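You operate a simulated robot arm through the tools that you are given. There is no shell and no other tool. Be economical: measure what you need, move in short steps, check, and stop when the job is done.

Carry out the task below with a simulated robot arm. There is one attempt and no reset: what you move stays moved.

TASK
Put the yellow-gripped link on the teal cover. Fetch the grey lug and set it on the blue board. Take the yellow bracket and put it in the grey steel tray. Take the felt pad with green grip and put it on the small steel bench shelf. Fetch the felt pad with black grip and set it on top of the small brown box. Do these in any order. Set down upright: yellow bracket, felt pad with green grip, felt pad with black grip.

The check looks at the end state, three seconds after you hand in, the way a careful person would. Anything else that was tipped, shoved, dropped, spilled or broken makes it a failure. Lids that push on must go on centred and level and be pressed home; caps that screw on are set level and turned clockwise until they are tight.

THE ROBOT
A 6-joint arm with a two-finger parallel gripper on a trunk, on a base that drives. Base frame: it is fixed to the floor where the robot stands at the start and does not move with it; the origin is under the middle of the robot, x ahead of it, y to its left, z up. Units: mm, degrees, N and s.
With the tool pointing down near the work surface it reaches from about 100 to 720 mm from the robot's upright axis, wherever it stands. Its first joint turns from -115.0 to 115.0 degrees. Places, roughly: blue board (13x10x1 cm) [1500, -7800, 900]; felt pad with black grip (7x5x7 cm) [-4200, -600, 900]; felt pad with green grip (7x5x7 cm) [-4300, 400, 1100]; grey lug (10x3x3 cm) [1500, -8100, 900]; grey steel tray (29x20x5 cm) [800, 2100, 900]; small brown box (7x16x12 cm) [-2900, 700, 500]; small steel bench shelf [-4400, -1100, 300]; teal cover (18x14x1 cm) [4200, 1400, 900]; yellow bracket (11x5x8 cm) [600, 2300, 900]; yellow-gripped link (14x5x3 cm) [500, -200, 900]. Payload 4.2 kg.
The TCP is the grasp point between the finger pads, 23 mm short of the fingertips. In the tool frame z runs along the fingers and y along their closing line. The gripper opens to 94 mm. The fingers are 38 mm wide and 10 mm thick; the gripper's body (54 by 96 mm) begins 39 mm behind the TCP.
Orientation is that of the tool frame in the base frame, as a unit quaternion [w, x, y, z]. With the fingers straight down and closing along the base's y, the tool's x points along the base's -x, its y along +y and its z along -z.

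THE INTERFACE
- The arm moves only by the tool jog_arm. Its argument "commands" is a list of rows, each an object of numbers (a shift or turn left out is 0, a gripper value left out holds the last): "ax", "ay", "az": the turn, a rotation vector about the tool's x, y, z in degrees; "x", "y", "z": the shift along the tool's x, y, z in mm; "hand": the gripper command, from -1 (fully open) to 1 (shut), values between in proportion. In form: [{"ax": .., "ay": .., "az": .., "x": .., "y": .., "z": .., "hand": ..}, ...]. A call has 1 to 20 rows; each row is the pose to reach, as a shift and turn from the pose commanded when the call began, along the tool's axes at that moment. Rows are played at 5 a second. More than 50 mm and 8.6 degrees between two rows, or a gripper value outside its range, and nothing of the call is played. Where a pose cannot be reached the arm comes as near as it can. A force on the tool above 40 N (or 10 N above the force at the start of the call, whichever is more), or a blocked arm, ends the call early, and 0.2 s more pass. Each finger travels about 108 mm/s and halts on what it meets, pressing with about 23 N; the grip force reading is that of the motor and also rises with nothing between the fingers. The clock runs only during rows and for 0.2 s after the last one: add rows that repeat a pose to give the fingers time. The reply holds the time, the measured pose of the TCP, the force on the tool along the base axes, the opening and the grip force, in the units named above and with some noise, with the torque about the TCP (base axes, N m) and any sound that the robot's microphone picked up.
- Cameras (640 x 400 px; columns grow to the right, rows downward): "scene" is now at [201.6, 117.1, 1309.5]; the picture's right is [-0.85, -0.53, 0.00], its down [-0.24, 0.38, -0.90] and it looks along [0.47, -0.76, -0.45] (base axes); focal length 296 px, centre (320, 200). "wrist" rides on the gripper at [86, 16, -74] in the tool frame; the picture's right is [-0.18, 0.98, 0.00], its down [-0.58, -0.11, -0.81] and it looks along [-0.79, -0.15, 0.59] (tool axes); focal length 243 px, centre (320, 200). There is no depth. A picture from a camera that has moved, and an enlarged one, comes with that camera's place and axes in the base frame and with its lens.
- grab_frame(camera): a new picture of that camera. No time passes.
- move_column(by): slides the trunk up (or, below 0, down) by that many mm; the arm and the scene camera ride with it, the base frame stays. It gives what a move gives, with no picture.
- drive_base(legs): drives the robot by 1 to 6 legs, each [ahead, turn to the left] in mm and degrees, along the robot's own axes; the way and the turn of a leg run together, so that a leg with both is an arc; at most 1500 mm and 180 degrees a leg. The arm and the cameras ride along, it lands a little off, and it stops where it bumps. It gives what a move gives.
- turn_head(pan, tilt): turns the head with the scene camera to pan (to the left, within 80 degrees either way) and tilt (down, from -29 to 69), counted from straight ahead of the robot. It gives what a move gives.
- close_up(camera, box): a new picture of the part [left, top, right, bottom] of that camera's present view, enlarged. No time passes.
- hand_in(): hands the job in; it is judged then, once.

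Work in short steps. Places have to be worked out from the pictures, the camera data and where the tool is seen: move nearer, look again, correct. Check each grasp and each placing, and mend what went wrong. You have 165 turns and 112 pictures in all, those below and enlarged ones among them. Open the gripper and draw the arm clear of the work before you hand the job in, unless the task says otherwise; then end with one line.

The tools are called after "Emit:" as a command line: name --argument value ..., lists and objects as JSON in quotes. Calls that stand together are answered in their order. jog_arm: Moves the arm, as the interface text tells. Its arguments: {"type":"object","properties":{"commands":{"type":"array"}},"required":["commands"]} The other tools are called the same way: move_column (by) slides the trunk up or down; drive_base (legs) drives the base; turn_head (pan, tilt) turns the head that bears the scene camera; grab_frame (camera) takes a picture; close_up (camera, box) takes an enlarged picture of a part of a camera's view; hand_in () hands the job in.

At the start:

```text
time: 0.0
ee_pos: [474.6, -372.3, 1097.3]
tcp_rot: [0.0, -0.001, 1.0, 0.0]
ft_force: [-0.6, -0.2, 0.5]
torque: [-0.02, 0.01, 0.01]
finger_gap: 93.6
finger_force: 0.0
trunk travel left (down, up): [-650.0, 340.0]
robot x, y, heading: [1.5, -0.6, -0.1]
head pan, tilt: [-58.0, 26.4]
```

scene: 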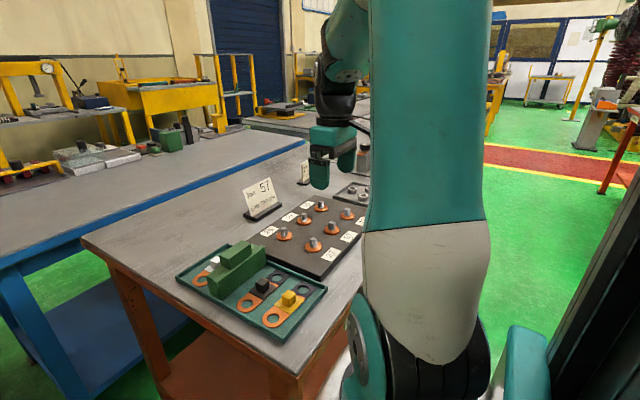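
wrist: 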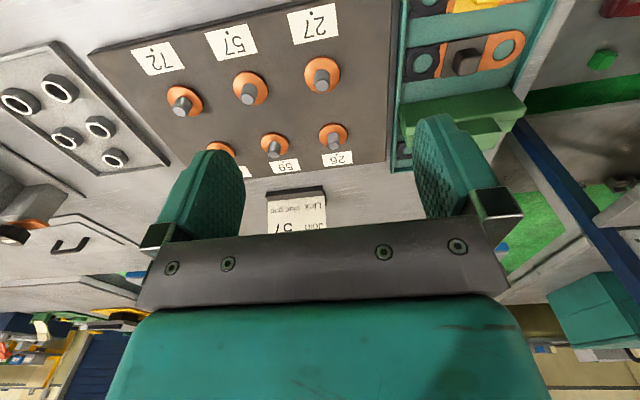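

I start with the yellow-gripped link nearby; the tray is at about (440,-170). I take a closer look at it first.

Emit:
close_up --camera "scene" --box '[160, 200, 370, 350]'

Emit:
turn_head --pan 0 --tilt 15

Emit:
grab_frame --camera "scene"

```text
2.67 times, centred on (265, 275) of scene
camera zoom: at [201.6, 117.1, 1309.5], right [-0.85, -0.53, 0.0], down [-0.24, 0.38, -0.9], along [0.47, -0.76, -0.45], focal length 788 px, centre (467, 0)
```

zoom: 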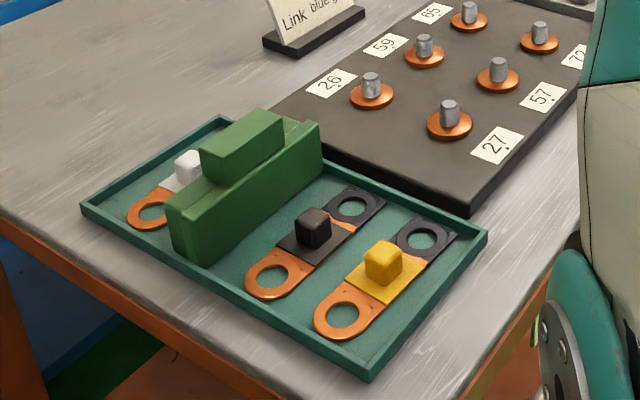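

```text
time: 1.3
ee_pos: [474.4, -372.0, 1098.7]
tcp_rot: [0.0, 0.0, 1.0, -0.001]
ft_force: [0.4, -0.8, -0.6]
torque: [0.0, 0.0, -0.01]
finger_gap: 93.9
finger_force: 0.1
trunk travel left (down, up): [-650.0, 340.0]
robot x, y, heading: [-0.3, -2.6, -0.1]
head pan, tilt: [0.0, 15.0]
```

```text
108 pictures are left
camera scene: at [246.4, 194.8, 1328.0], right [0.0, -1.0, 0.0], down [-0.26, 0.0, -0.97], along [0.97, 0.0, -0.26], focal length 296 px, centre (320, 200)
```

scene: 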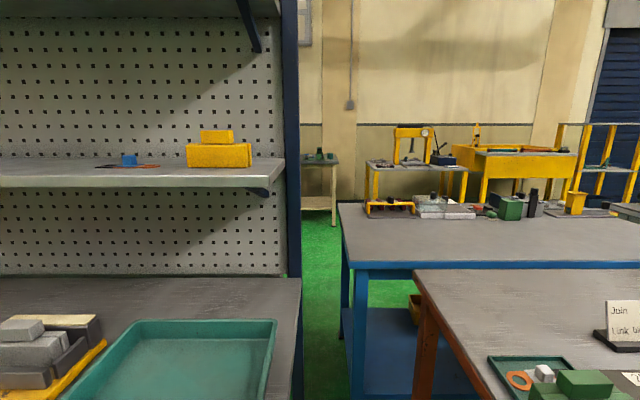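

The link lies along y with its knob at about (455,-187). I move over it with the fingers closing along y and look through the wrist camera.

Emit:
jog_arm --commands '[{"x": 5, "y": 46, "z": 10}, {"x": 10, "y": 92, "z": 30}, {"x": 15, "y": 138, "z": 55}, {"x": 19, "y": 184, "z": 90}, {"x": 19, "y": 184, "z": 110}, {"x": 19, "y": 184, "z": 110}]'

Emit:
grab_frame --camera "wrist"

```text
refused: row 2 steps farther than a row can; nothing moved
```

```text
107 pictures are left
camera wrist: at [388.4, -357.1, 1172.2], right [0.18, 0.98, 0.0], down [0.58, -0.11, 0.81], along [0.79, -0.15, -0.59], focal length 243 px, centre (320, 200)
```

wrist: 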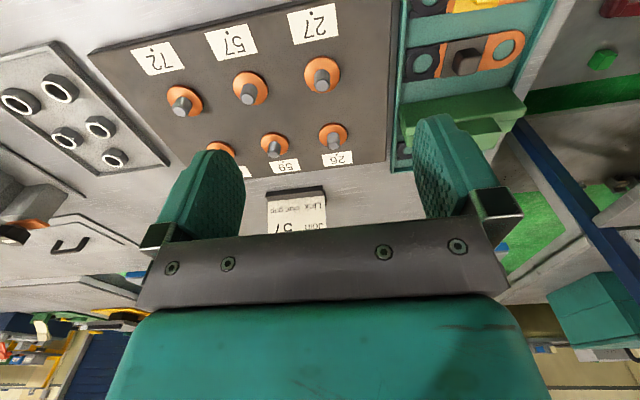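

Step norm has to be under 50 mm; I repeat with smaller steps.

Emit:
jog_arm --commands '[{"x": 5, "y": 40, "z": 10}, {"x": 10, "y": 80, "z": 20}, {"x": 15, "y": 120, "z": 40}, {"x": 19, "y": 155, "z": 70}, {"x": 19, "y": 184, "z": 100}, {"x": 19, "y": 184, "z": 110}, {"x": 19, "y": 184, "z": 110}]'

Emit:
grab_frame --camera "wrist"

```text
time: 2.9
ee_pos: [457.1, -189.6, 987.4]
tcp_rot: [0.0, 0.0, 1.0, 0.0]
ft_force: [-0.5, 0.1, 0.2]
torque: [-0.03, 0.04, 0.04]
finger_gap: 93.8
finger_force: 0.0
trunk travel left (down, up): [-650.0, 340.0]
robot x, y, heading: [-0.0, 2.8, 0.1]
head pan, tilt: [0.0, 15.0]
```

```text
106 pictures are left
camera wrist: at [371.1, -173.9, 1062.6], right [0.18, 0.98, 0.0], down [0.58, -0.11, 0.81], along [0.79, -0.15, -0.59], focal length 243 px, centre (320, 200)
```

wrist: 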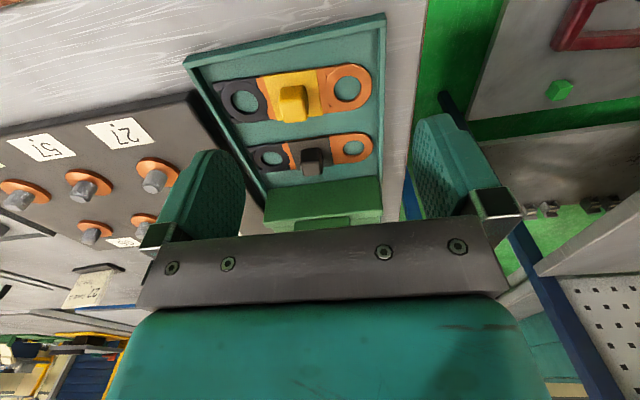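

Combining both cameras, the link surface is at z≈868 and its knob around (474,-216). I correct and descend to just above the knob.

Emit:
jog_arm --commands '[{"x": -17, "y": -26, "z": 15}, {"x": -17, "y": -26, "z": 45}, {"x": -17, "y": -26, "z": 60}, {"x": -17, "y": -26, "z": 60}]'

Emit:
grab_frame --camera "wrist"

```text
time: 3.9
ee_pos: [472.4, -216.1, 929.5]
tcp_rot: [0.0, 0.0, 1.0, 0.0]
ft_force: [0.0, -0.5, 0.9]
torque: [0.01, 0.01, -0.02]
finger_gap: 93.7
finger_force: 0.0
trunk travel left (down, up): [-650.0, 340.0]
robot x, y, heading: [2.2, -4.0, -0.1]
head pan, tilt: [0.0, 15.0]
```

```text
105 pictures are left
camera wrist: at [386.8, -200.2, 1005.0], right [0.18, 0.98, 0.0], down [0.58, -0.11, 0.81], along [0.79, -0.15, -0.59], focal length 243 px, centre (320, 200)
```

wrist: 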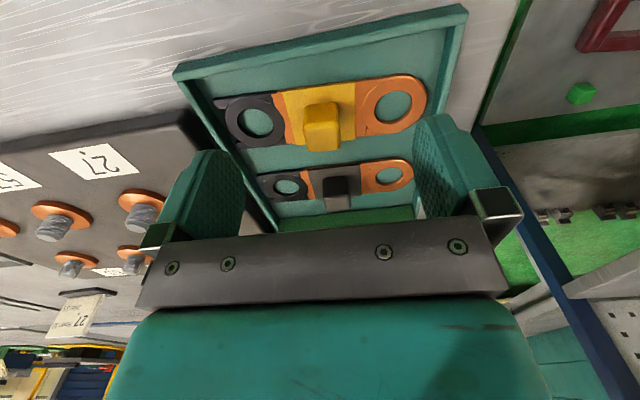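

Knob is at about (479,-217), top z≈890. I shift 6 mm in x, descend to z≈894 and close.

Emit:
jog_arm --commands '[{"x": -6, "z": 15}, {"x": -6, "z": 28}, {"x": -6, "z": 35}, {"x": -6, "z": 35}, {"x": -6, "z": 35, "hand": 1}, {"x": -6, "z": 35, "hand": 1}, {"x": -6, "z": 35, "hand": 1}, {"x": -6, "z": 35, "hand": 1}]'

Emit:
grab_frame --camera "wrist"

```text
time: 5.7
ee_pos: [478.7, -215.0, 894.8]
tcp_rot: [0.0, 0.0, 1.0, 0.0]
ft_force: [0.1, -0.4, 2.2]
torque: [-0.01, -0.01, 0.03]
finger_gap: 21.7
finger_force: 22.9
trunk travel left (down, up): [-650.0, 340.0]
robot x, y, heading: [-1.0, 0.8, 0.1]
head pan, tilt: [0.0, 15.0]
```

```text
104 pictures are left
camera wrist: at [392.5, -200.0, 968.8], right [0.18, 0.98, 0.0], down [0.58, -0.11, 0.81], along [0.79, -0.15, -0.59], focal length 243 px, centre (320, 200)
```

wrist: 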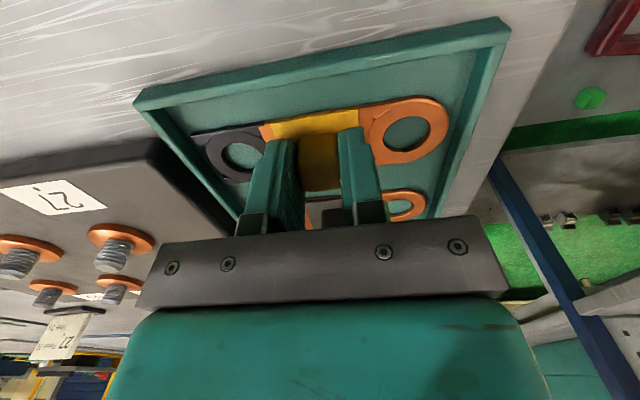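

Gripped on the knob (gap 21.7). I lift it 150 mm and check.

Emit:
jog_arm --commands '[{"z": -15}, {"z": -45}, {"z": -85}, {"z": -125}, {"z": -160}, {"z": -160}]'

Emit:
grab_frame --camera "wrist"

Emit:
grab_frame --camera "scene"

```text
time: 7.1
ee_pos: [476.6, -212.7, 1052.8]
tcp_rot: [0.0, 0.001, 1.0, 0.0]
ft_force: [-0.5, -0.2, -1.7]
torque: [0.01, 0.02, 0.03]
finger_gap: 21.8
finger_force: 22.7
trunk travel left (down, up): [-650.0, 340.0]
robot x, y, heading: [-0.8, -0.2, 0.1]
head pan, tilt: [0.0, 15.0]
```

```text
103 pictures are left
camera wrist: at [390.1, -197.7, 1128.0], right [0.18, 0.98, 0.0], down [0.58, -0.11, 0.81], along [0.79, -0.15, -0.59], focal length 243 px, centre (320, 200)
```

wrist: 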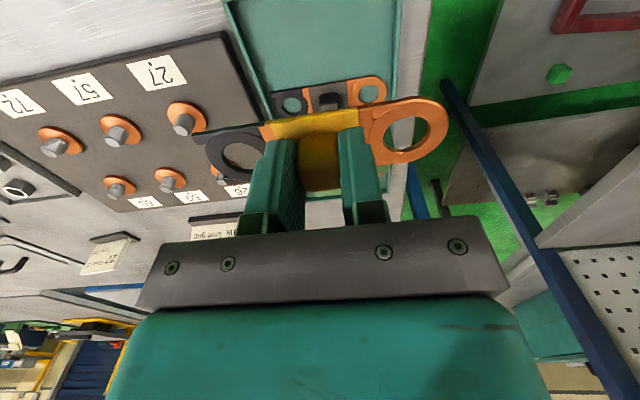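

```text
102 pictures are left
camera scene: at [246.4, 194.9, 1328.0], right [0.0, -1.0, 0.0], down [-0.26, 0.0, -0.97], along [0.97, 0.0, -0.26], focal length 296 px, centre (320, 200)
```

scene: 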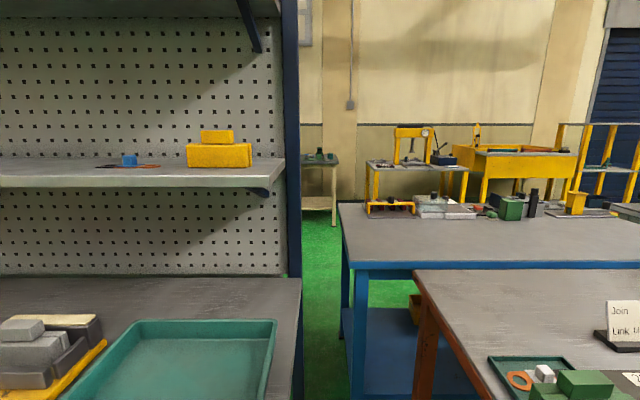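

The link is held. Now I look around for a driving route to the teal cover at (4200,1400).

Emit:
turn_head --pan 70 --tilt 15

Emit:
grab_frame --camera "scene"

Emit:
turn_head --pan -80 --tilt 15

Emit:
grab_frame --camera "scene"

```text
time: 8.5
ee_pos: [475.8, -212.5, 1053.4]
tcp_rot: [0.0, 0.0, 1.0, 0.001]
ft_force: [-0.4, 0.3, -1.1]
torque: [-0.01, 0.0, 0.01]
finger_gap: 21.8
finger_force: 22.6
trunk travel left (down, up): [-650.0, 340.0]
robot x, y, heading: [-1.1, 1.3, 0.1]
head pan, tilt: [70.0, 15.0]
```

```text
101 pictures are left
camera scene: at [185.0, 282.6, 1328.0], right [0.94, -0.34, 0.0], down [-0.09, -0.24, -0.97], along [0.33, 0.91, -0.26], focal length 296 px, centre (320, 200)
```

scene: 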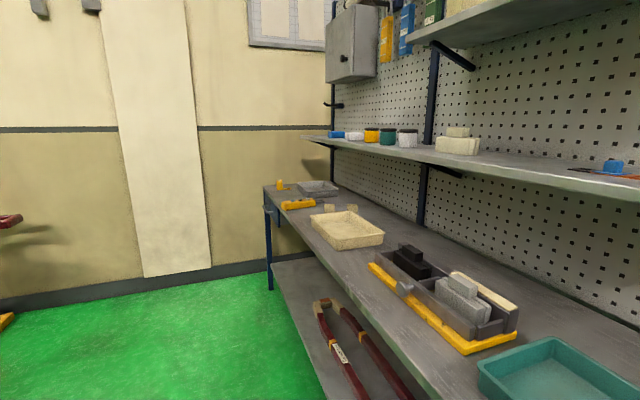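

```text
time: 10.8
ee_pos: [476.3, -212.8, 1053.9]
tcp_rot: [0.0, 0.0, 1.0, 0.0]
ft_force: [-0.2, -0.7, -1.3]
torque: [-0.01, 0.01, -0.03]
finger_gap: 21.7
finger_force: 23.3
trunk travel left (down, up): [-650.0, 340.0]
robot x, y, heading: [0.3, 3.4, -0.1]
head pan, tilt: [-80.0, 15.0]
```

```text
100 pictures are left
camera scene: at [169.2, 102.9, 1328.0], right [-0.98, -0.17, 0.0], down [-0.05, 0.25, -0.97], along [0.17, -0.95, -0.26], focal length 296 px, centre (320, 200)
```

scene: 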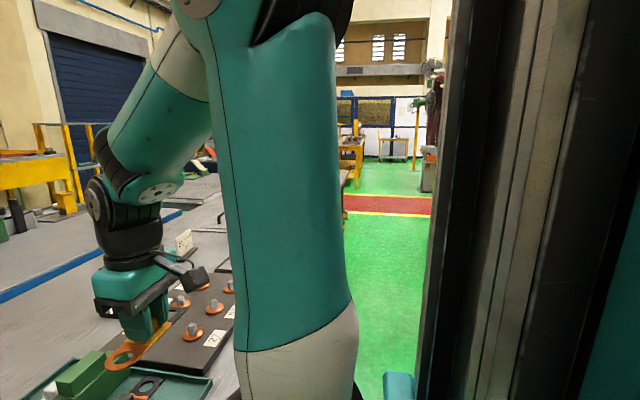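

The rack blocks the way ahead and there is only a narrow gap beside it. I raise the trunk, back off from the table, turn right and look down the aisle.

Emit:
move_column --by 150

Emit:
drive_base --legs '[[-400, 0], [0, -90]]'

Emit:
turn_head --pan 20 --tilt 15

Emit:
grab_frame --camera "scene"

```text
time: 12.6
ee_pos: [476.0, -213.5, 1202.9]
tcp_rot: [0.0, 0.0, 1.0, 0.0]
ft_force: [0.0, -0.2, -1.5]
torque: [-0.01, 0.02, -0.01]
finger_gap: 21.8
finger_force: 23.4
trunk travel left (down, up): [-800.0, 190.0]
robot x, y, heading: [1.1, -0.7, 0.0]
head pan, tilt: [-80.0, 15.0]
```

```text
time: 18.9
ee_pos: [-616.0, -476.1, 1203.2]
tcp_rot: [-0.001, 0.703, 0.711, 0.0]
ft_force: [-0.1, 0.4, -1.4]
torque: [0.03, -0.01, -0.02]
finger_gap: 21.8
finger_force: 23.3
trunk travel left (down, up): [-800.0, 190.0]
robot x, y, heading: [-410.4, 2.9, -89.4]
head pan, tilt: [-80.0, 15.0]
```

```text
time: 20.6
ee_pos: [-614.8, -475.7, 1203.9]
tcp_rot: [-0.001, 0.703, 0.711, 0.0]
ft_force: [0.4, 1.2, -1.3]
torque: [-0.03, -0.02, 0.03]
finger_gap: 22.1
finger_force: 23.5
trunk travel left (down, up): [-800.0, 190.0]
robot x, y, heading: [-407.1, 0.1, -89.5]
head pan, tilt: [20.0, 15.0]
```

```text
99 pictures are left
camera scene: at [-177.0, -235.6, 1478.0], right [-0.94, -0.35, 0.0], down [-0.09, 0.24, -0.97], along [0.34, -0.9, -0.26], focal length 296 px, centre (320, 200)
```

scene: 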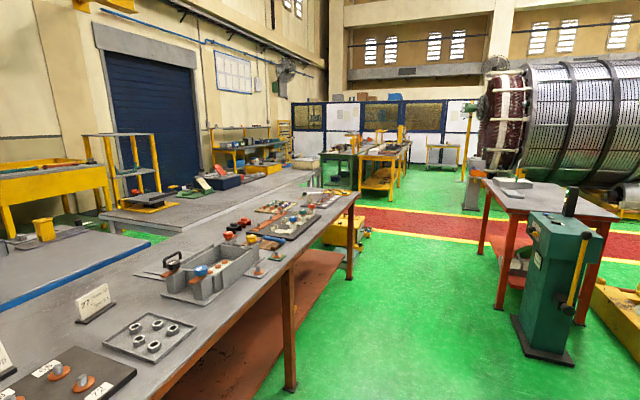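

There's a clear aisle between the orange table and the green press. I drive down it to y≈-4000 and look to the left.

Emit:
drive_base --legs '[[0, 9.5], [1400, 0], [0, -9.5], [1500, 0], [1000, 0]]'

Emit:
turn_head --pan 75 --tilt 15

Emit:
grab_frame --camera "scene"

```text
time: 40.5
ee_pos: [-230.7, -4292.8, 1203.7]
tcp_rot: [0.001, 0.699, 0.715, 0.001]
ft_force: [0.1, 0.6, -1.2]
torque: [0.0, 0.01, 0.04]
finger_gap: 21.7
finger_force: 23.1
trunk travel left (down, up): [-800.0, 190.0]
robot x, y, heading: [-27.2, -3807.9, -88.8]
head pan, tilt: [20.0, 15.0]
```

```text
time: 41.8
ee_pos: [-231.3, -4290.3, 1202.5]
tcp_rot: [0.0, 0.699, 0.715, 0.0]
ft_force: [-0.3, 0.5, -0.9]
torque: [0.02, 0.0, 0.02]
finger_gap: 21.8
finger_force: 22.9
trunk travel left (down, up): [-800.0, 190.0]
robot x, y, heading: [-26.1, -3809.2, -88.8]
head pan, tilt: [75.0, 15.0]
```

```text
98 pictures are left
camera scene: at [260.5, -3980.3, 1478.0], right [-0.24, -0.97, 0.0], down [-0.25, 0.06, -0.97], along [0.94, -0.23, -0.26], focal length 296 px, centre (320, 200)
```

scene: 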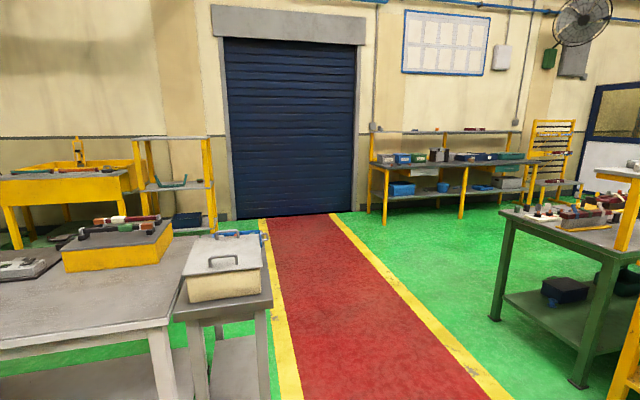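

The red aisle leads to a door, and a wide passage opens behind the grey table. I follow the aisle to x≈3000, then turn left and look.

Emit:
drive_base --legs '[[900, 0], [0, 88.8], [1500, 0], [1450, 0], [0, 90]]'

Emit:
turn_head --pan 0 --tilt 15

Emit:
grab_frame --camera "scene"

```text
time: 67.8
ee_pos: [3144.1, -4236.7, 1202.7]
tcp_rot: [0.0, 0.712, -0.702, 0.001]
ft_force: [0.0, 0.1, -1.1]
torque: [0.01, 0.0, 0.03]
finger_gap: 21.9
finger_force: 22.7
trunk travel left (down, up): [-800.0, 190.0]
robot x, y, heading: [2939.1, -4718.3, 90.9]
head pan, tilt: [75.0, 15.0]
```

```text
time: 69.3
ee_pos: [3145.0, -4236.9, 1202.3]
tcp_rot: [-0.001, 0.712, -0.702, 0.0]
ft_force: [0.2, -0.2, -1.7]
torque: [0.0, 0.0, -0.03]
finger_gap: 21.7
finger_force: 23.4
trunk travel left (down, up): [-800.0, 190.0]
robot x, y, heading: [2936.2, -4717.8, 90.7]
head pan, tilt: [0.0, 15.0]
```

```text
97 pictures are left
camera scene: at [2741.2, -4473.5, 1478.0], right [1.0, 0.02, 0.0], down [0.0, -0.26, -0.97], along [-0.01, 0.97, -0.26], focal length 296 px, centre (320, 200)
```

scene: 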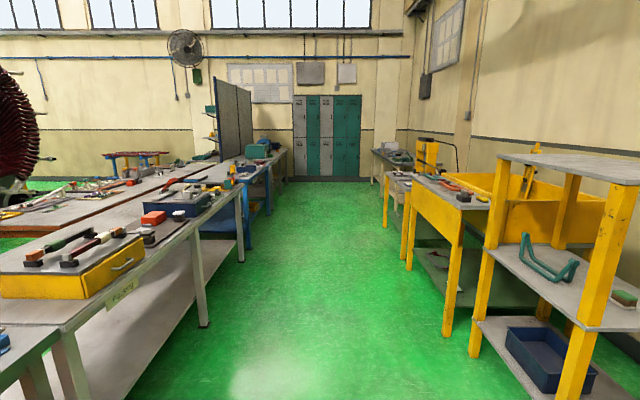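

The passage is clear (x from 1900 to 3600). I drive forward to y≈-600 and look toward the bench with the cover.

Emit:
drive_base --legs '[[1500, 1.5], [1500, -1.5], [1200, 0]]'

Emit:
turn_head --pan -35 --tilt 18

Emit:
grab_frame --camera "scene"

```text
time: 89.3
ee_pos: [2993.6, -61.6, 1203.3]
tcp_rot: [0.0, 0.723, -0.691, 0.0]
ft_force: [-0.5, 0.2, -0.8]
torque: [0.03, 0.0, 0.0]
finger_gap: 21.7
finger_force: 22.6
trunk travel left (down, up): [-800.0, 190.0]
robot x, y, heading: [2802.8, -549.2, 92.7]
head pan, tilt: [0.0, 15.0]
```

```text
time: 90.3
ee_pos: [2993.6, -62.0, 1203.3]
tcp_rot: [-0.001, 0.723, -0.691, 0.0]
ft_force: [-0.2, 0.5, -1.3]
torque: [0.0, 0.04, 0.01]
finger_gap: 21.8
finger_force: 22.8
trunk travel left (down, up): [-800.0, 190.0]
robot x, y, heading: [2804.2, -546.8, 92.7]
head pan, tilt: [-35.0, 18.0]
```

```text
96 pictures are left
camera scene: at [2651.7, -325.5, 1473.1], right [0.84, -0.53, 0.0], down [-0.17, -0.26, -0.95], along [0.51, 0.8, -0.31], focal length 296 px, centre (320, 200)
```

scene: 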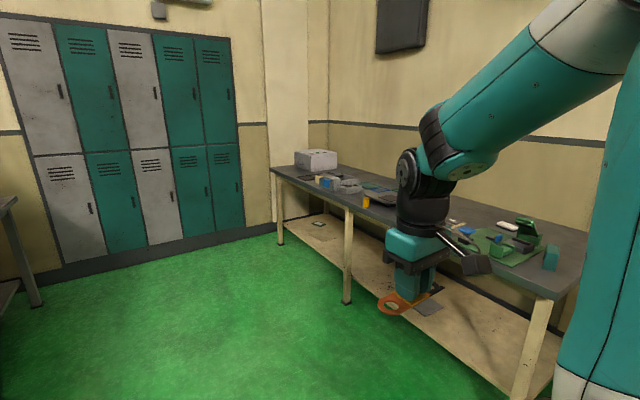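

The bench front edge is at x≈3720, the teal cover appears about at (4200,1400). I drive to face it and look.

Emit:
drive_base --legs '[[1000, 0], [950, 0], [0, -92.7], [450, 0]]'

Emit:
turn_head --pan -5 --tilt 30

Emit:
grab_frame --camera "scene"

```text
time: 106.5
ee_pos: [3619.1, 1153.8, 1203.2]
tcp_rot: [0.0, 0.029, 1.0, -0.001]
ft_force: [-0.7, 0.3, -0.9]
torque: [0.02, 0.04, -0.02]
finger_gap: 21.6
finger_force: 23.3
trunk travel left (down, up): [-800.0, 190.0]
robot x, y, heading: [3156.2, 1396.4, -3.6]
head pan, tilt: [-35.0, 18.0]
```

```text
time: 107.4
ee_pos: [3618.1, 1153.4, 1202.6]
tcp_rot: [0.0, 0.03, 1.0, 0.001]
ft_force: [0.3, -0.2, -1.0]
torque: [0.0, 0.02, 0.02]
finger_gap: 21.8
finger_force: 23.7
trunk travel left (down, up): [-800.0, 190.0]
robot x, y, heading: [3157.3, 1393.2, -3.2]
head pan, tilt: [-5.0, 30.0]
```

```text
95 pictures are left
camera scene: at [3410.0, 1566.5, 1453.8], right [-0.15, -0.99, 0.0], down [-0.49, 0.07, -0.87], along [0.86, -0.13, -0.5], focal length 296 px, centre (320, 200)
```

scene: 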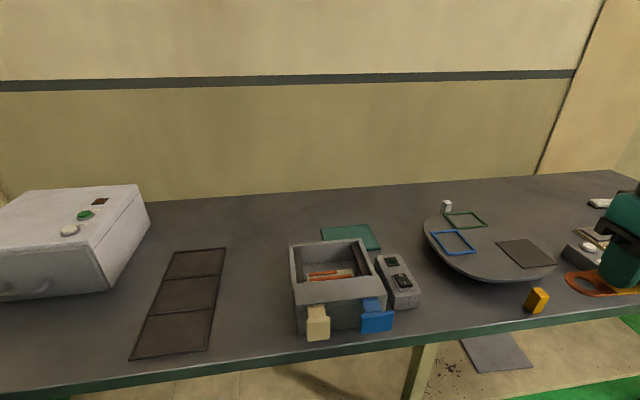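

The teal cover is at about (4150,1360), behind a grey box. I zoom in for its outline.

Emit:
close_up --camera "scene" --box '[270, 190, 430, 290]'

```text
4.00 times, centred on (350, 240) of scene
camera zoom: at [3410.0, 1566.5, 1453.8], right [-0.15, -0.99, 0.0], down [-0.49, 0.07, -0.87], along [0.86, -0.13, -0.5], focal length 1182 px, centre (200, 40)
```

zoom: 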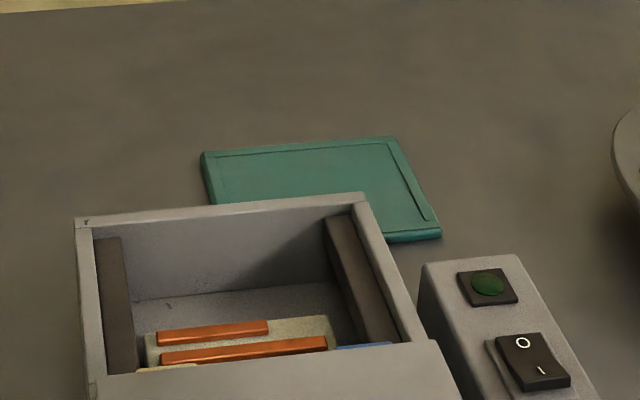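

Cover corners give a scale that puts the surface at z≈835 and the cover centre at about (4203,1343), just above 700 mm from a robot at x≈3490. I straighten and creep up to the bench.

Emit:
drive_base --legs '[[0, 3.3], [200, 0], [90, 0]]'

Emit:
turn_head --pan -20 --tilt 40

Emit:
grab_frame --camera "scene"

```text
time: 110.1
ee_pos: [3920.2, 1177.8, 1202.9]
tcp_rot: [0.0, 0.002, 1.0, 0.0]
ft_force: [0.0, 0.2, -0.8]
torque: [-0.02, -0.01, 0.01]
finger_gap: 21.6
finger_force: 22.6
trunk travel left (down, up): [-800.0, 190.0]
robot x, y, heading: [3442.6, 1392.5, -0.2]
head pan, tilt: [-5.0, 30.0]
```

```text
time: 110.9
ee_pos: [3920.1, 1179.2, 1203.7]
tcp_rot: [0.0, 0.002, 1.0, 0.0]
ft_force: [0.0, -0.5, -0.6]
torque: [0.02, 0.02, -0.02]
finger_gap: 21.7
finger_force: 22.9
trunk travel left (down, up): [-800.0, 190.0]
robot x, y, heading: [3444.2, 1391.6, -0.4]
head pan, tilt: [-20.0, 40.0]
```

```text
93 pictures are left
camera scene: at [3678.4, 1558.7, 1438.5], right [-0.35, -0.94, 0.0], down [-0.6, 0.22, -0.77], along [0.72, -0.26, -0.64], focal length 296 px, centre (320, 200)
```

scene: 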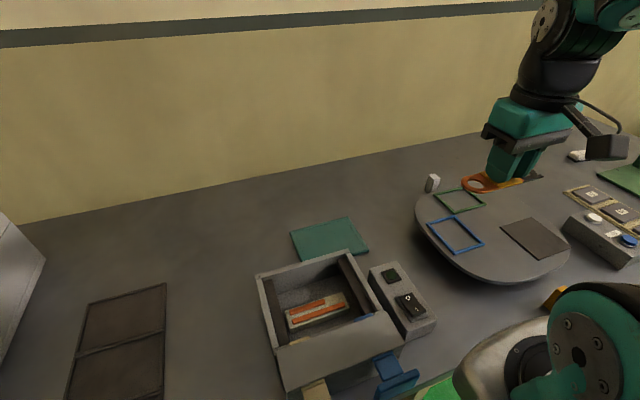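

The cover centre refines to about (4197,1348), z≈825. I creep 35 mm more and lower the trunk.

Emit:
drive_base --legs '[[35, 0]]'

Emit:
move_column --by -170

```text
time: 111.8
ee_pos: [3954.9, 1177.6, 1203.0]
tcp_rot: [0.0, 0.001, 1.0, 0.0]
ft_force: [0.7, 0.0, -0.5]
torque: [0.0, 0.02, 0.0]
finger_gap: 21.8
finger_force: 22.9
trunk travel left (down, up): [-800.0, 190.0]
robot x, y, heading: [3479.4, 1390.0, -0.4]
head pan, tilt: [-20.0, 40.0]
```

```text
time: 113.7
ee_pos: [4021.9, 1177.9, 1056.2]
tcp_rot: [0.023, 0.012, 1.0, -0.016]
ft_force: [0.2, -0.4, 0.6]
torque: [0.02, 0.03, 0.02]
finger_gap: 21.6
finger_force: 23.0
trunk travel left (down, up): [-662.0, 328.0]
robot x, y, heading: [3526.3, 1411.2, -3.8]
head pan, tilt: [-20.0, 40.0]
stopped: the arm was blocked; the commanded pose is now the measured one
```

The trunk got blocked and the robot shifted; I look at what touched before doing anything else.

Emit:
grab_frame --camera "scene"

```text
92 pictures are left
camera scene: at [3696.7, 1565.6, 1331.9], right [-0.41, -0.91, -0.02], down [-0.54, 0.26, -0.8], along [0.73, -0.31, -0.6], focal length 296 px, centre (320, 200)
```

scene: 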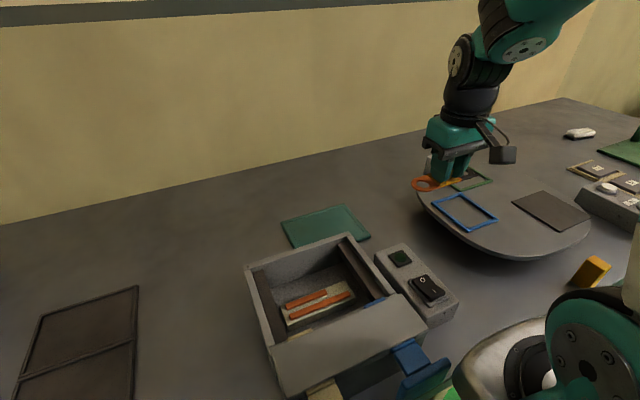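

The shoulder came down on the bench edge. I raise the trunk again and check pose.

Emit:
move_column --by 70

Emit:
grab_frame --camera "scene"

```text
time: 114.0
ee_pos: [4079.4, 1170.3, 1031.2]
tcp_rot: [0.015, 0.023, 0.999, -0.023]
ft_force: [-0.6, -0.7, -0.5]
torque: [0.05, 0.05, 0.02]
finger_gap: 21.6
finger_force: 23.3
trunk travel left (down, up): [-670.0, 320.0]
robot x, y, heading: [3522.4, 1411.3, -4.1]
head pan, tilt: [-20.0, 40.0]
stopped: the arm was blocked; the commanded pose is now the measured one
```

```text
91 pictures are left
camera scene: at [3715.9, 1566.5, 1332.7], right [-0.41, -0.91, -0.01], down [-0.55, 0.26, -0.79], along [0.72, -0.32, -0.61], focal length 296 px, centre (320, 200)
```

scene: 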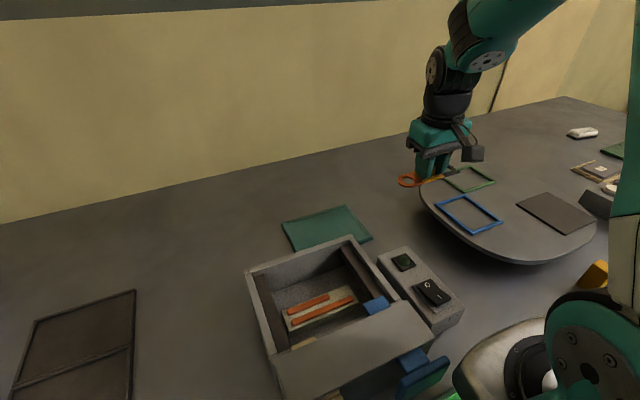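

Still in contact; I back the base off a little to free it.

Emit:
drive_base --legs '[[-60, 0]]'

Emit:
grab_frame --camera "scene"

```text
time: 114.7
ee_pos: [4136.4, 1169.1, 960.9]
tcp_rot: [-0.029, 0.022, 0.999, -0.019]
ft_force: [0.7, -1.6, 2.0]
torque: [0.04, 0.0, 0.01]
finger_gap: 21.6
finger_force: 23.0
trunk travel left (down, up): [-670.0, 320.0]
robot x, y, heading: [3515.7, 1412.6, -4.1]
head pan, tilt: [-20.0, 40.0]
stopped in leg 1: the robot was blocked; the commanded pose is now the measured one
```

```text
90 pictures are left
camera scene: at [3706.8, 1566.4, 1332.8], right [-0.41, -0.91, -0.01], down [-0.55, 0.26, -0.79], along [0.73, -0.32, -0.61], focal length 296 px, centre (320, 200)
```

scene: 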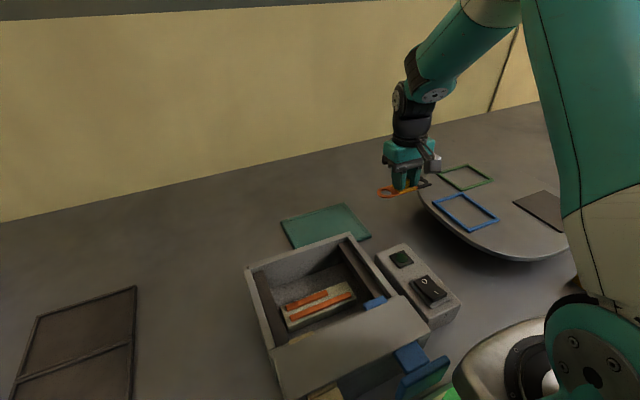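

The arm is sagging forward while jammed; I lift the tool up and back gently with the arm itself.

Emit:
jog_arm --commands '[{"z": -15, "x": 5}, {"z": -30, "x": 10}, {"z": -45, "x": 20}, {"z": -60, "x": 30}, {"z": -60, "x": 30}]'

```text
time: 115.0
ee_pos: [4161.6, 1171.2, 928.1]
tcp_rot: [-0.053, 0.019, 0.998, -0.017]
ft_force: [0.1, 5.7, 15.2]
torque: [-0.79, 0.22, -0.05]
finger_gap: 26.9
finger_force: 22.7
trunk travel left (down, up): [-670.0, 320.0]
robot x, y, heading: [3517.0, 1414.8, -3.7]
head pan, tilt: [-20.0, 40.0]
stopped in row 1: the arm was blocked; the commanded pose is now the measured one
```

The link may be touching something; look at once.

Emit:
close_up --camera "scene" --box '[260, 80, 580, 280]'

Emit:
grab_frame --camera "wrist"

```text
2.00 times, centred on (420, 180) of scene
camera zoom: at [3706.1, 1566.5, 1332.8], right [-0.41, -0.91, -0.01], down [-0.55, 0.26, -0.79], along [0.73, -0.31, -0.61], focal length 591 px, centre (120, 240)
```

zoom: 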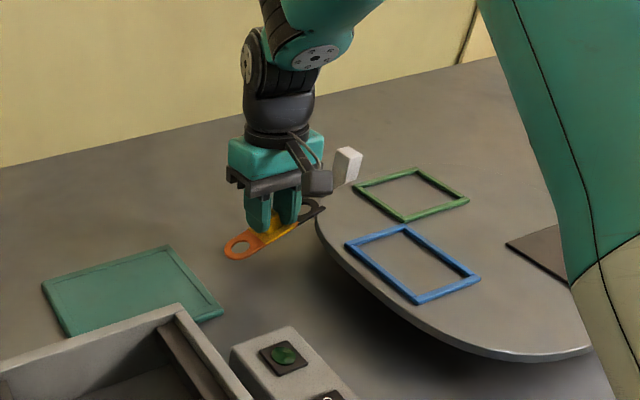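

```text
88 pictures are left
camera wrist: at [4085.1, 1192.7, 1010.8], right [0.22, 0.97, -0.05], down [0.66, -0.11, 0.74], along [0.72, -0.2, -0.67], focal length 243 px, centre (320, 200)
```

wrist: 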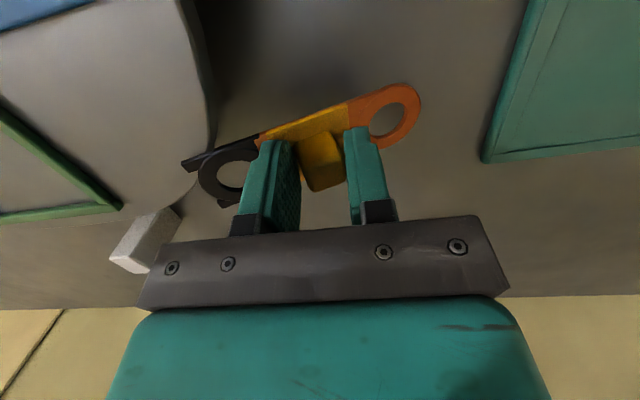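

The link's dark end brushes the turntable rim and rotated in the grip. I look down at the shoulder to find the contact.

Emit:
turn_head --pan -50 --tilt 60

Emit:
grab_frame --camera "scene"

```text
time: 116.0
ee_pos: [4161.3, 1170.6, 929.1]
tcp_rot: [-0.052, 0.021, 0.998, -0.017]
ft_force: [5.4, 6.6, 6.5]
torque: [-0.31, 0.08, 0.17]
finger_gap: 26.3
finger_force: 22.9
trunk travel left (down, up): [-670.0, 320.0]
robot x, y, heading: [3517.0, 1415.2, -4.2]
head pan, tilt: [-50.0, 60.0]
```

```text
87 pictures are left
camera scene: at [3669.2, 1547.2, 1304.6], right [-0.81, -0.59, -0.03], down [-0.49, 0.7, -0.52], along [0.33, -0.41, -0.85], focal length 296 px, centre (320, 200)
```

scene: 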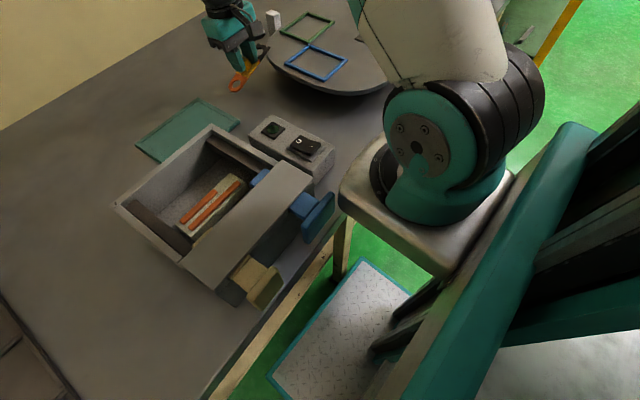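

The arm's pedestal bracket came down on the bench edge. Things are static now, so I raise the trunk in a small step.

Emit:
move_column --by 40

```text
time: 116.3
ee_pos: [4197.2, 1170.7, 892.0]
tcp_rot: [-0.078, 0.021, 0.997, -0.015]
ft_force: [1.2, -0.5, -1.6]
torque: [0.04, 0.01, -0.02]
finger_gap: 21.8
finger_force: 22.4
trunk travel left (down, up): [-677.0, 313.0]
robot x, y, heading: [3518.0, 1415.7, -4.3]
head pan, tilt: [-50.0, 60.0]
stopped: the arm was blocked; the commanded pose is now the measured one
```

Each step the arm dips ~35 mm before the block check trips. I counter with a larger upward/backward first jog step.

Emit:
jog_arm --commands '[{"z": -42, "x": 25}, {"z": -84, "x": 50}, {"z": -120, "x": 70}]'

```text
time: 117.1
ee_pos: [4139.5, 1175.1, 1028.8]
tcp_rot: [-0.072, 0.022, 0.997, -0.017]
ft_force: [-0.3, 0.1, -1.8]
torque: [-0.02, 0.01, 0.01]
finger_gap: 21.8
finger_force: 22.8
trunk travel left (down, up): [-677.0, 313.0]
robot x, y, heading: [3516.3, 1410.9, -4.3]
head pan, tilt: [-50.0, 60.0]
```

That worked; the arm is free. I lift it further, then try the trunk again.

Emit:
jog_arm --commands '[{"z": -40, "x": 20}, {"z": -80, "x": 40}, {"z": -110, "x": 60}, {"z": -110, "x": 60}]'

Emit:
move_column --by 40

```text
time: 118.1
ee_pos: [4096.1, 1179.7, 1144.8]
tcp_rot: [-0.072, 0.022, 0.997, -0.016]
ft_force: [-1.4, -0.2, -1.8]
torque: [-0.04, 0.01, -0.01]
finger_gap: 21.7
finger_force: 23.5
trunk travel left (down, up): [-677.0, 313.0]
robot x, y, heading: [3514.8, 1413.4, -4.2]
head pan, tilt: [-50.0, 60.0]
```

```text
time: 119.0
ee_pos: [4102.4, 1179.4, 1176.7]
tcp_rot: [-0.074, 0.022, 0.997, -0.016]
ft_force: [0.1, 0.3, -0.9]
torque: [-0.01, 0.02, -0.02]
finger_gap: 21.6
finger_force: 22.9
trunk travel left (down, up): [-717.0, 273.0]
robot x, y, heading: [3520.7, 1411.5, -4.3]
head pan, tilt: [-50.0, 60.0]
```

Freed (column at +67). I raise another 80 mm and look at the bench and the bracket.

Emit:
move_column --by 80

Emit:
grab_frame --camera "scene"

```text
time: 120.1
ee_pos: [4102.5, 1179.3, 1258.4]
tcp_rot: [-0.074, 0.021, 0.997, -0.017]
ft_force: [1.0, 0.1, -1.4]
torque: [0.01, -0.02, 0.02]
finger_gap: 21.7
finger_force: 23.2
trunk travel left (down, up): [-797.0, 193.0]
robot x, y, heading: [3515.8, 1409.8, -3.8]
head pan, tilt: [-50.0, 60.0]
```

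```text
86 pictures are left
camera scene: at [3723.1, 1542.6, 1408.7], right [-0.81, -0.59, 0.0], down [-0.51, 0.7, -0.5], along [0.29, -0.41, -0.87], focal length 296 px, centre (320, 200)
```

scene: 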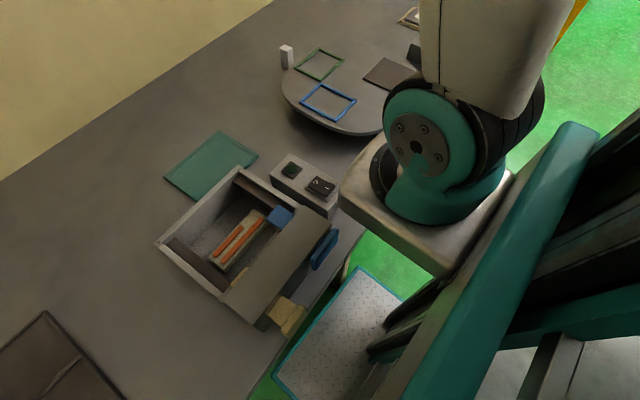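

The robot is level again and bench items look undisturbed. I level the tool (about 9° of pitch) and look at the link in the grip.

Emit:
jog_arm --commands '[{"ax": -1, "ay": -4.2, "az": -1.2}, {"ax": -1.95, "ay": -8.5, "az": -2.4}, {"ax": -1.95, "ay": -8.5, "az": -2.4}]'

Emit:
grab_frame --camera "wrist"

Emit:
turn_head --pan -30 --tilt 45

Emit:
grab_frame --camera "scene"

```text
time: 120.9
ee_pos: [4103.9, 1179.1, 1257.2]
tcp_rot: [0.0, 0.001, 1.0, 0.001]
ft_force: [-0.5, -0.5, -1.9]
torque: [-0.04, 0.03, -0.02]
finger_gap: 21.7
finger_force: 23.3
trunk travel left (down, up): [-797.0, 193.0]
robot x, y, heading: [3519.8, 1412.0, -4.1]
head pan, tilt: [-50.0, 60.0]
```

```text
85 pictures are left
camera wrist: at [4017.2, 1194.5, 1332.8], right [0.19, 0.98, 0.0], down [0.58, -0.11, 0.81], along [0.79, -0.15, -0.59], focal length 243 px, centre (320, 200)
```

wrist: 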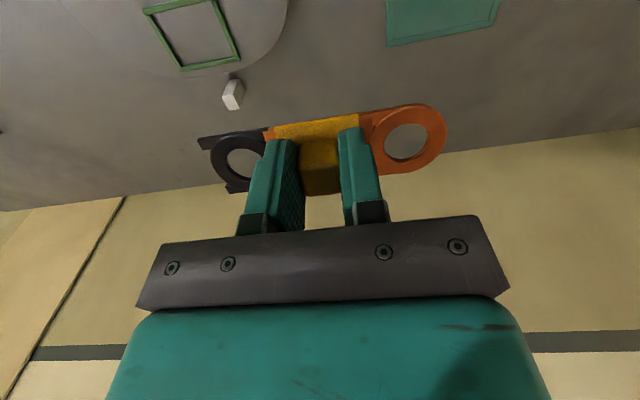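

```text
time: 121.8
ee_pos: [4103.8, 1179.6, 1258.6]
tcp_rot: [-0.001, 0.002, 1.0, 0.001]
ft_force: [0.9, 0.8, -1.6]
torque: [-0.02, 0.04, -0.03]
finger_gap: 21.8
finger_force: 23.1
trunk travel left (down, up): [-797.0, 193.0]
robot x, y, heading: [3518.6, 1411.5, -4.2]
head pan, tilt: [-30.0, 45.0]
```

```text
84 pictures are left
camera scene: at [3751.3, 1551.0, 1428.2], right [-0.56, -0.83, 0.0], down [-0.59, 0.4, -0.71], along [0.58, -0.4, -0.71], focal length 296 px, centre (320, 200)
```

scene: 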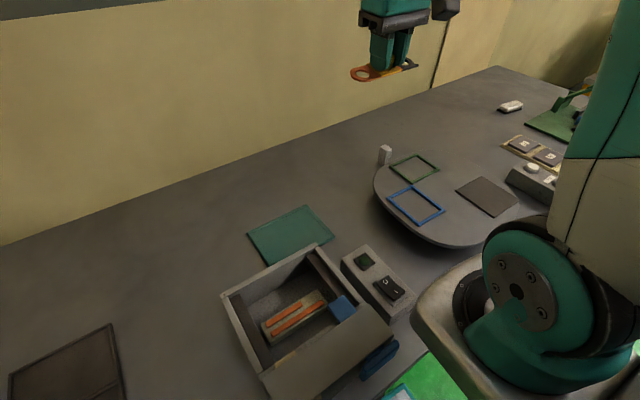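

The link sits squarely in the grip again. I move above the cover at (4190,1347), descend to z≈960 and check with the wrist camera.

Emit:
jog_arm --commands '[{"x": -20, "y": 40}, {"x": -40, "y": 80}, {"x": -60, "y": 120}, {"x": -80, "y": 160, "z": 10}, {"x": -86, "y": 168, "z": 55}, {"x": -86, "y": 168, "z": 100}, {"x": -86, "y": 168, "z": 145}, {"x": -86, "y": 168, "z": 190}, {"x": -86, "y": 168, "z": 235}, {"x": -86, "y": 168, "z": 280}, {"x": -86, "y": 168, "z": 300}, {"x": -86, "y": 168, "z": 300}]'

Emit:
grab_frame --camera "wrist"

Emit:
grab_frame --camera "scene"

```text
time: 124.4
ee_pos: [4192.9, 1351.3, 958.0]
tcp_rot: [0.0, 0.001, 1.0, 0.001]
ft_force: [0.2, 0.0, -1.6]
torque: [-0.02, 0.02, 0.0]
finger_gap: 21.7
finger_force: 23.3
trunk travel left (down, up): [-797.0, 193.0]
robot x, y, heading: [3517.1, 1415.4, -4.2]
head pan, tilt: [-30.0, 45.0]
```

```text
83 pictures are left
camera wrist: at [4106.1, 1366.0, 1033.1], right [0.19, 0.98, 0.0], down [0.58, -0.11, 0.81], along [0.79, -0.15, -0.59], focal length 243 px, centre (320, 200)
```

wrist: 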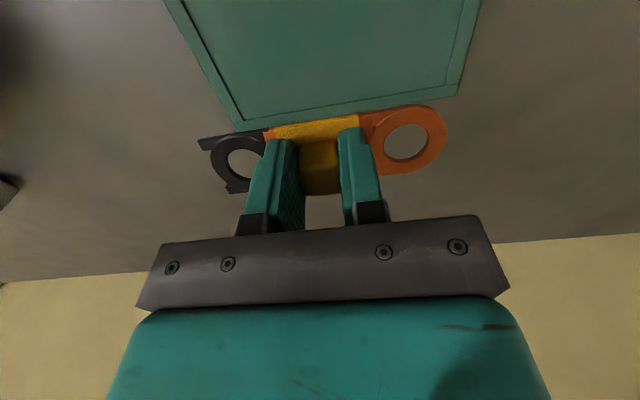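

```text
82 pictures are left
camera scene: at [3751.3, 1551.1, 1428.2], right [-0.56, -0.83, 0.0], down [-0.59, 0.4, -0.71], along [0.59, -0.4, -0.71], focal length 296 px, centre (320, 200)
```

scene: 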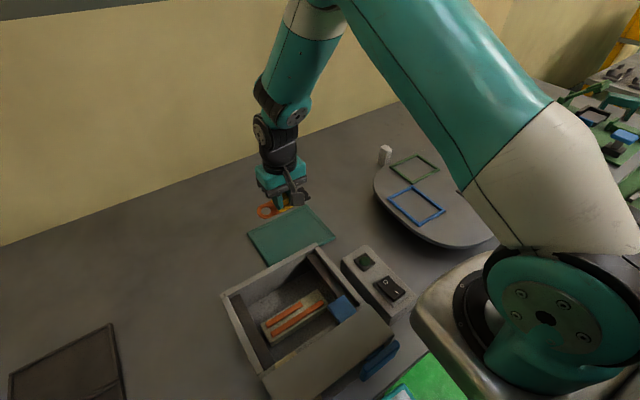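

Using the known 180 mm width the cover is at z≈850, centre about (4165,1358). I shift there, descend to 905 and check again.

Emit:
jog_arm --commands '[{"x": 27, "y": 7}, {"x": 27, "y": 7, "z": 30}, {"x": 27, "y": 7, "z": 50}, {"x": 27, "y": 7, "z": 50}]'

Emit:
grab_frame --camera "wrist"

Emit:
close_up --camera "scene" --box '[220, 160, 380, 260]'

```text
time: 125.4
ee_pos: [4164.6, 1355.6, 910.1]
tcp_rot: [0.0, 0.001, 1.0, 0.001]
ft_force: [0.2, -0.1, -1.3]
torque: [0.0, 0.02, 0.0]
finger_gap: 22.0
finger_force: 22.7
trunk travel left (down, up): [-797.0, 193.0]
robot x, y, heading: [3516.6, 1411.9, -3.9]
head pan, tilt: [-30.0, 45.0]
```

```text
81 pictures are left
camera wrist: at [4077.9, 1371.0, 984.4], right [0.19, 0.98, 0.0], down [0.58, -0.11, 0.81], along [0.79, -0.15, -0.59], focal length 243 px, centre (320, 200)
```

wrist: 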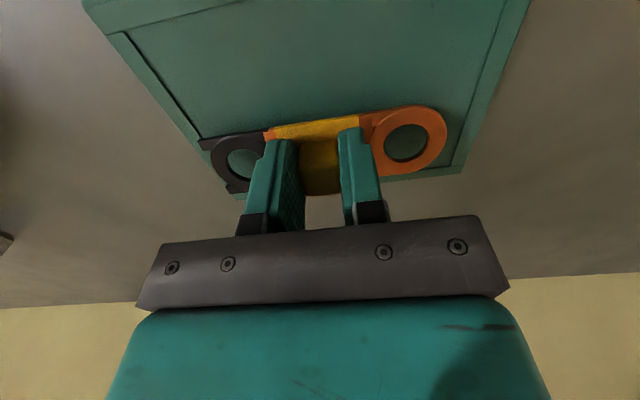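

```text
4.00 times, centred on (300, 210) of scene
camera zoom: at [3751.3, 1551.1, 1428.2], right [-0.56, -0.83, 0.0], down [-0.59, 0.4, -0.71], along [0.59, -0.4, -0.71], focal length 1182 px, centre (400, 160)
```

zoom: 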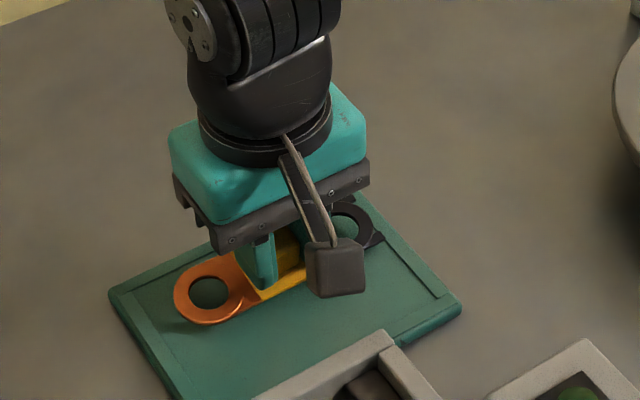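

Cover centre computes to (4167,1358) — the tool is right above. I descend slowly until contact.

Emit:
jog_arm --commands '[{"z": 10}, {"z": 18}, {"z": 22}, {"z": 25}, {"z": 28}, {"z": 31}, {"z": 34}, {"z": 37}, {"z": 40}, {"z": 43}, {"z": 46}]'

Emit:
close_up --camera "scene" --box '[220, 160, 380, 260]'

```text
time: 126.0
ee_pos: [4166.2, 1354.9, 896.2]
tcp_rot: [0.005, 0.001, 1.0, 0.002]
ft_force: [-7.6, -0.4, 23.7]
torque: [-0.25, 0.52, -0.08]
finger_gap: 21.8
finger_force: 23.1
trunk travel left (down, up): [-797.0, 193.0]
robot x, y, heading: [3523.2, 1411.2, -4.0]
head pan, tilt: [-30.0, 45.0]
stopped in row 3: the force on the tool passed its limit at 59 N (the readings are from after the stop); the commanded pose is now the measured one
```

```text
4.00 times, centred on (300, 210) of scene
camera zoom: at [3750.1, 1551.1, 1428.6], right [-0.56, -0.83, 0.0], down [-0.58, 0.4, -0.71], along [0.59, -0.4, -0.71], focal length 1182 px, centre (400, 160)
```

zoom: 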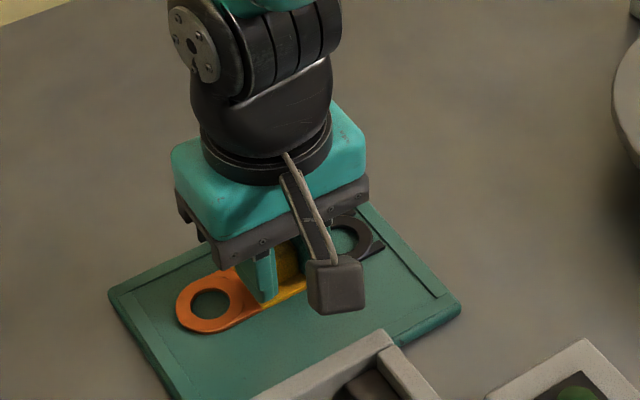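

The link is down on the cover (contact at z 896). I relieve the load, open and withdraw upward.

Emit:
jog_arm --commands '[{"z": -2}, {"z": -2, "hand": 0.2}, {"z": -2, "hand": 0.2}, {"z": -3, "hand": 0.2}, {"z": -30, "hand": 0.0}, {"z": -70}, {"z": -110}, {"z": -150}, {"z": -190}]'

Emit:
grab_frame --camera "scene"

```text
time: 128.0
ee_pos: [4163.3, 1353.4, 1083.3]
tcp_rot: [0.003, 0.0, 1.0, 0.001]
ft_force: [-0.4, -0.8, -0.5]
torque: [0.01, -0.02, 0.0]
finger_gap: 47.2
finger_force: 0.1
trunk travel left (down, up): [-797.0, 193.0]
robot x, y, heading: [3520.0, 1410.7, -3.9]
head pan, tilt: [-30.0, 45.0]
```

```text
78 pictures are left
camera scene: at [3751.8, 1551.1, 1428.1], right [-0.56, -0.83, 0.0], down [-0.59, 0.4, -0.71], along [0.59, -0.4, -0.71], focal length 296 px, centre (320, 200)
```

scene: 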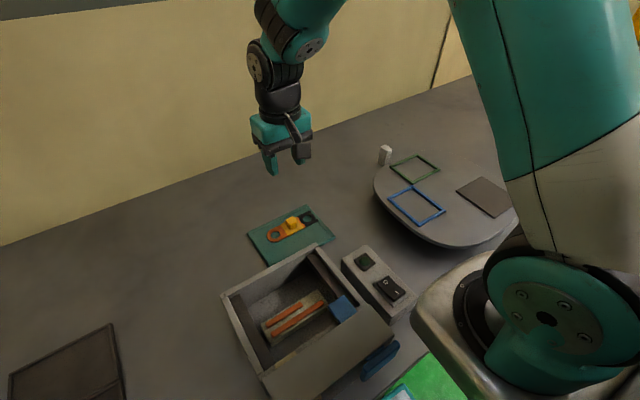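

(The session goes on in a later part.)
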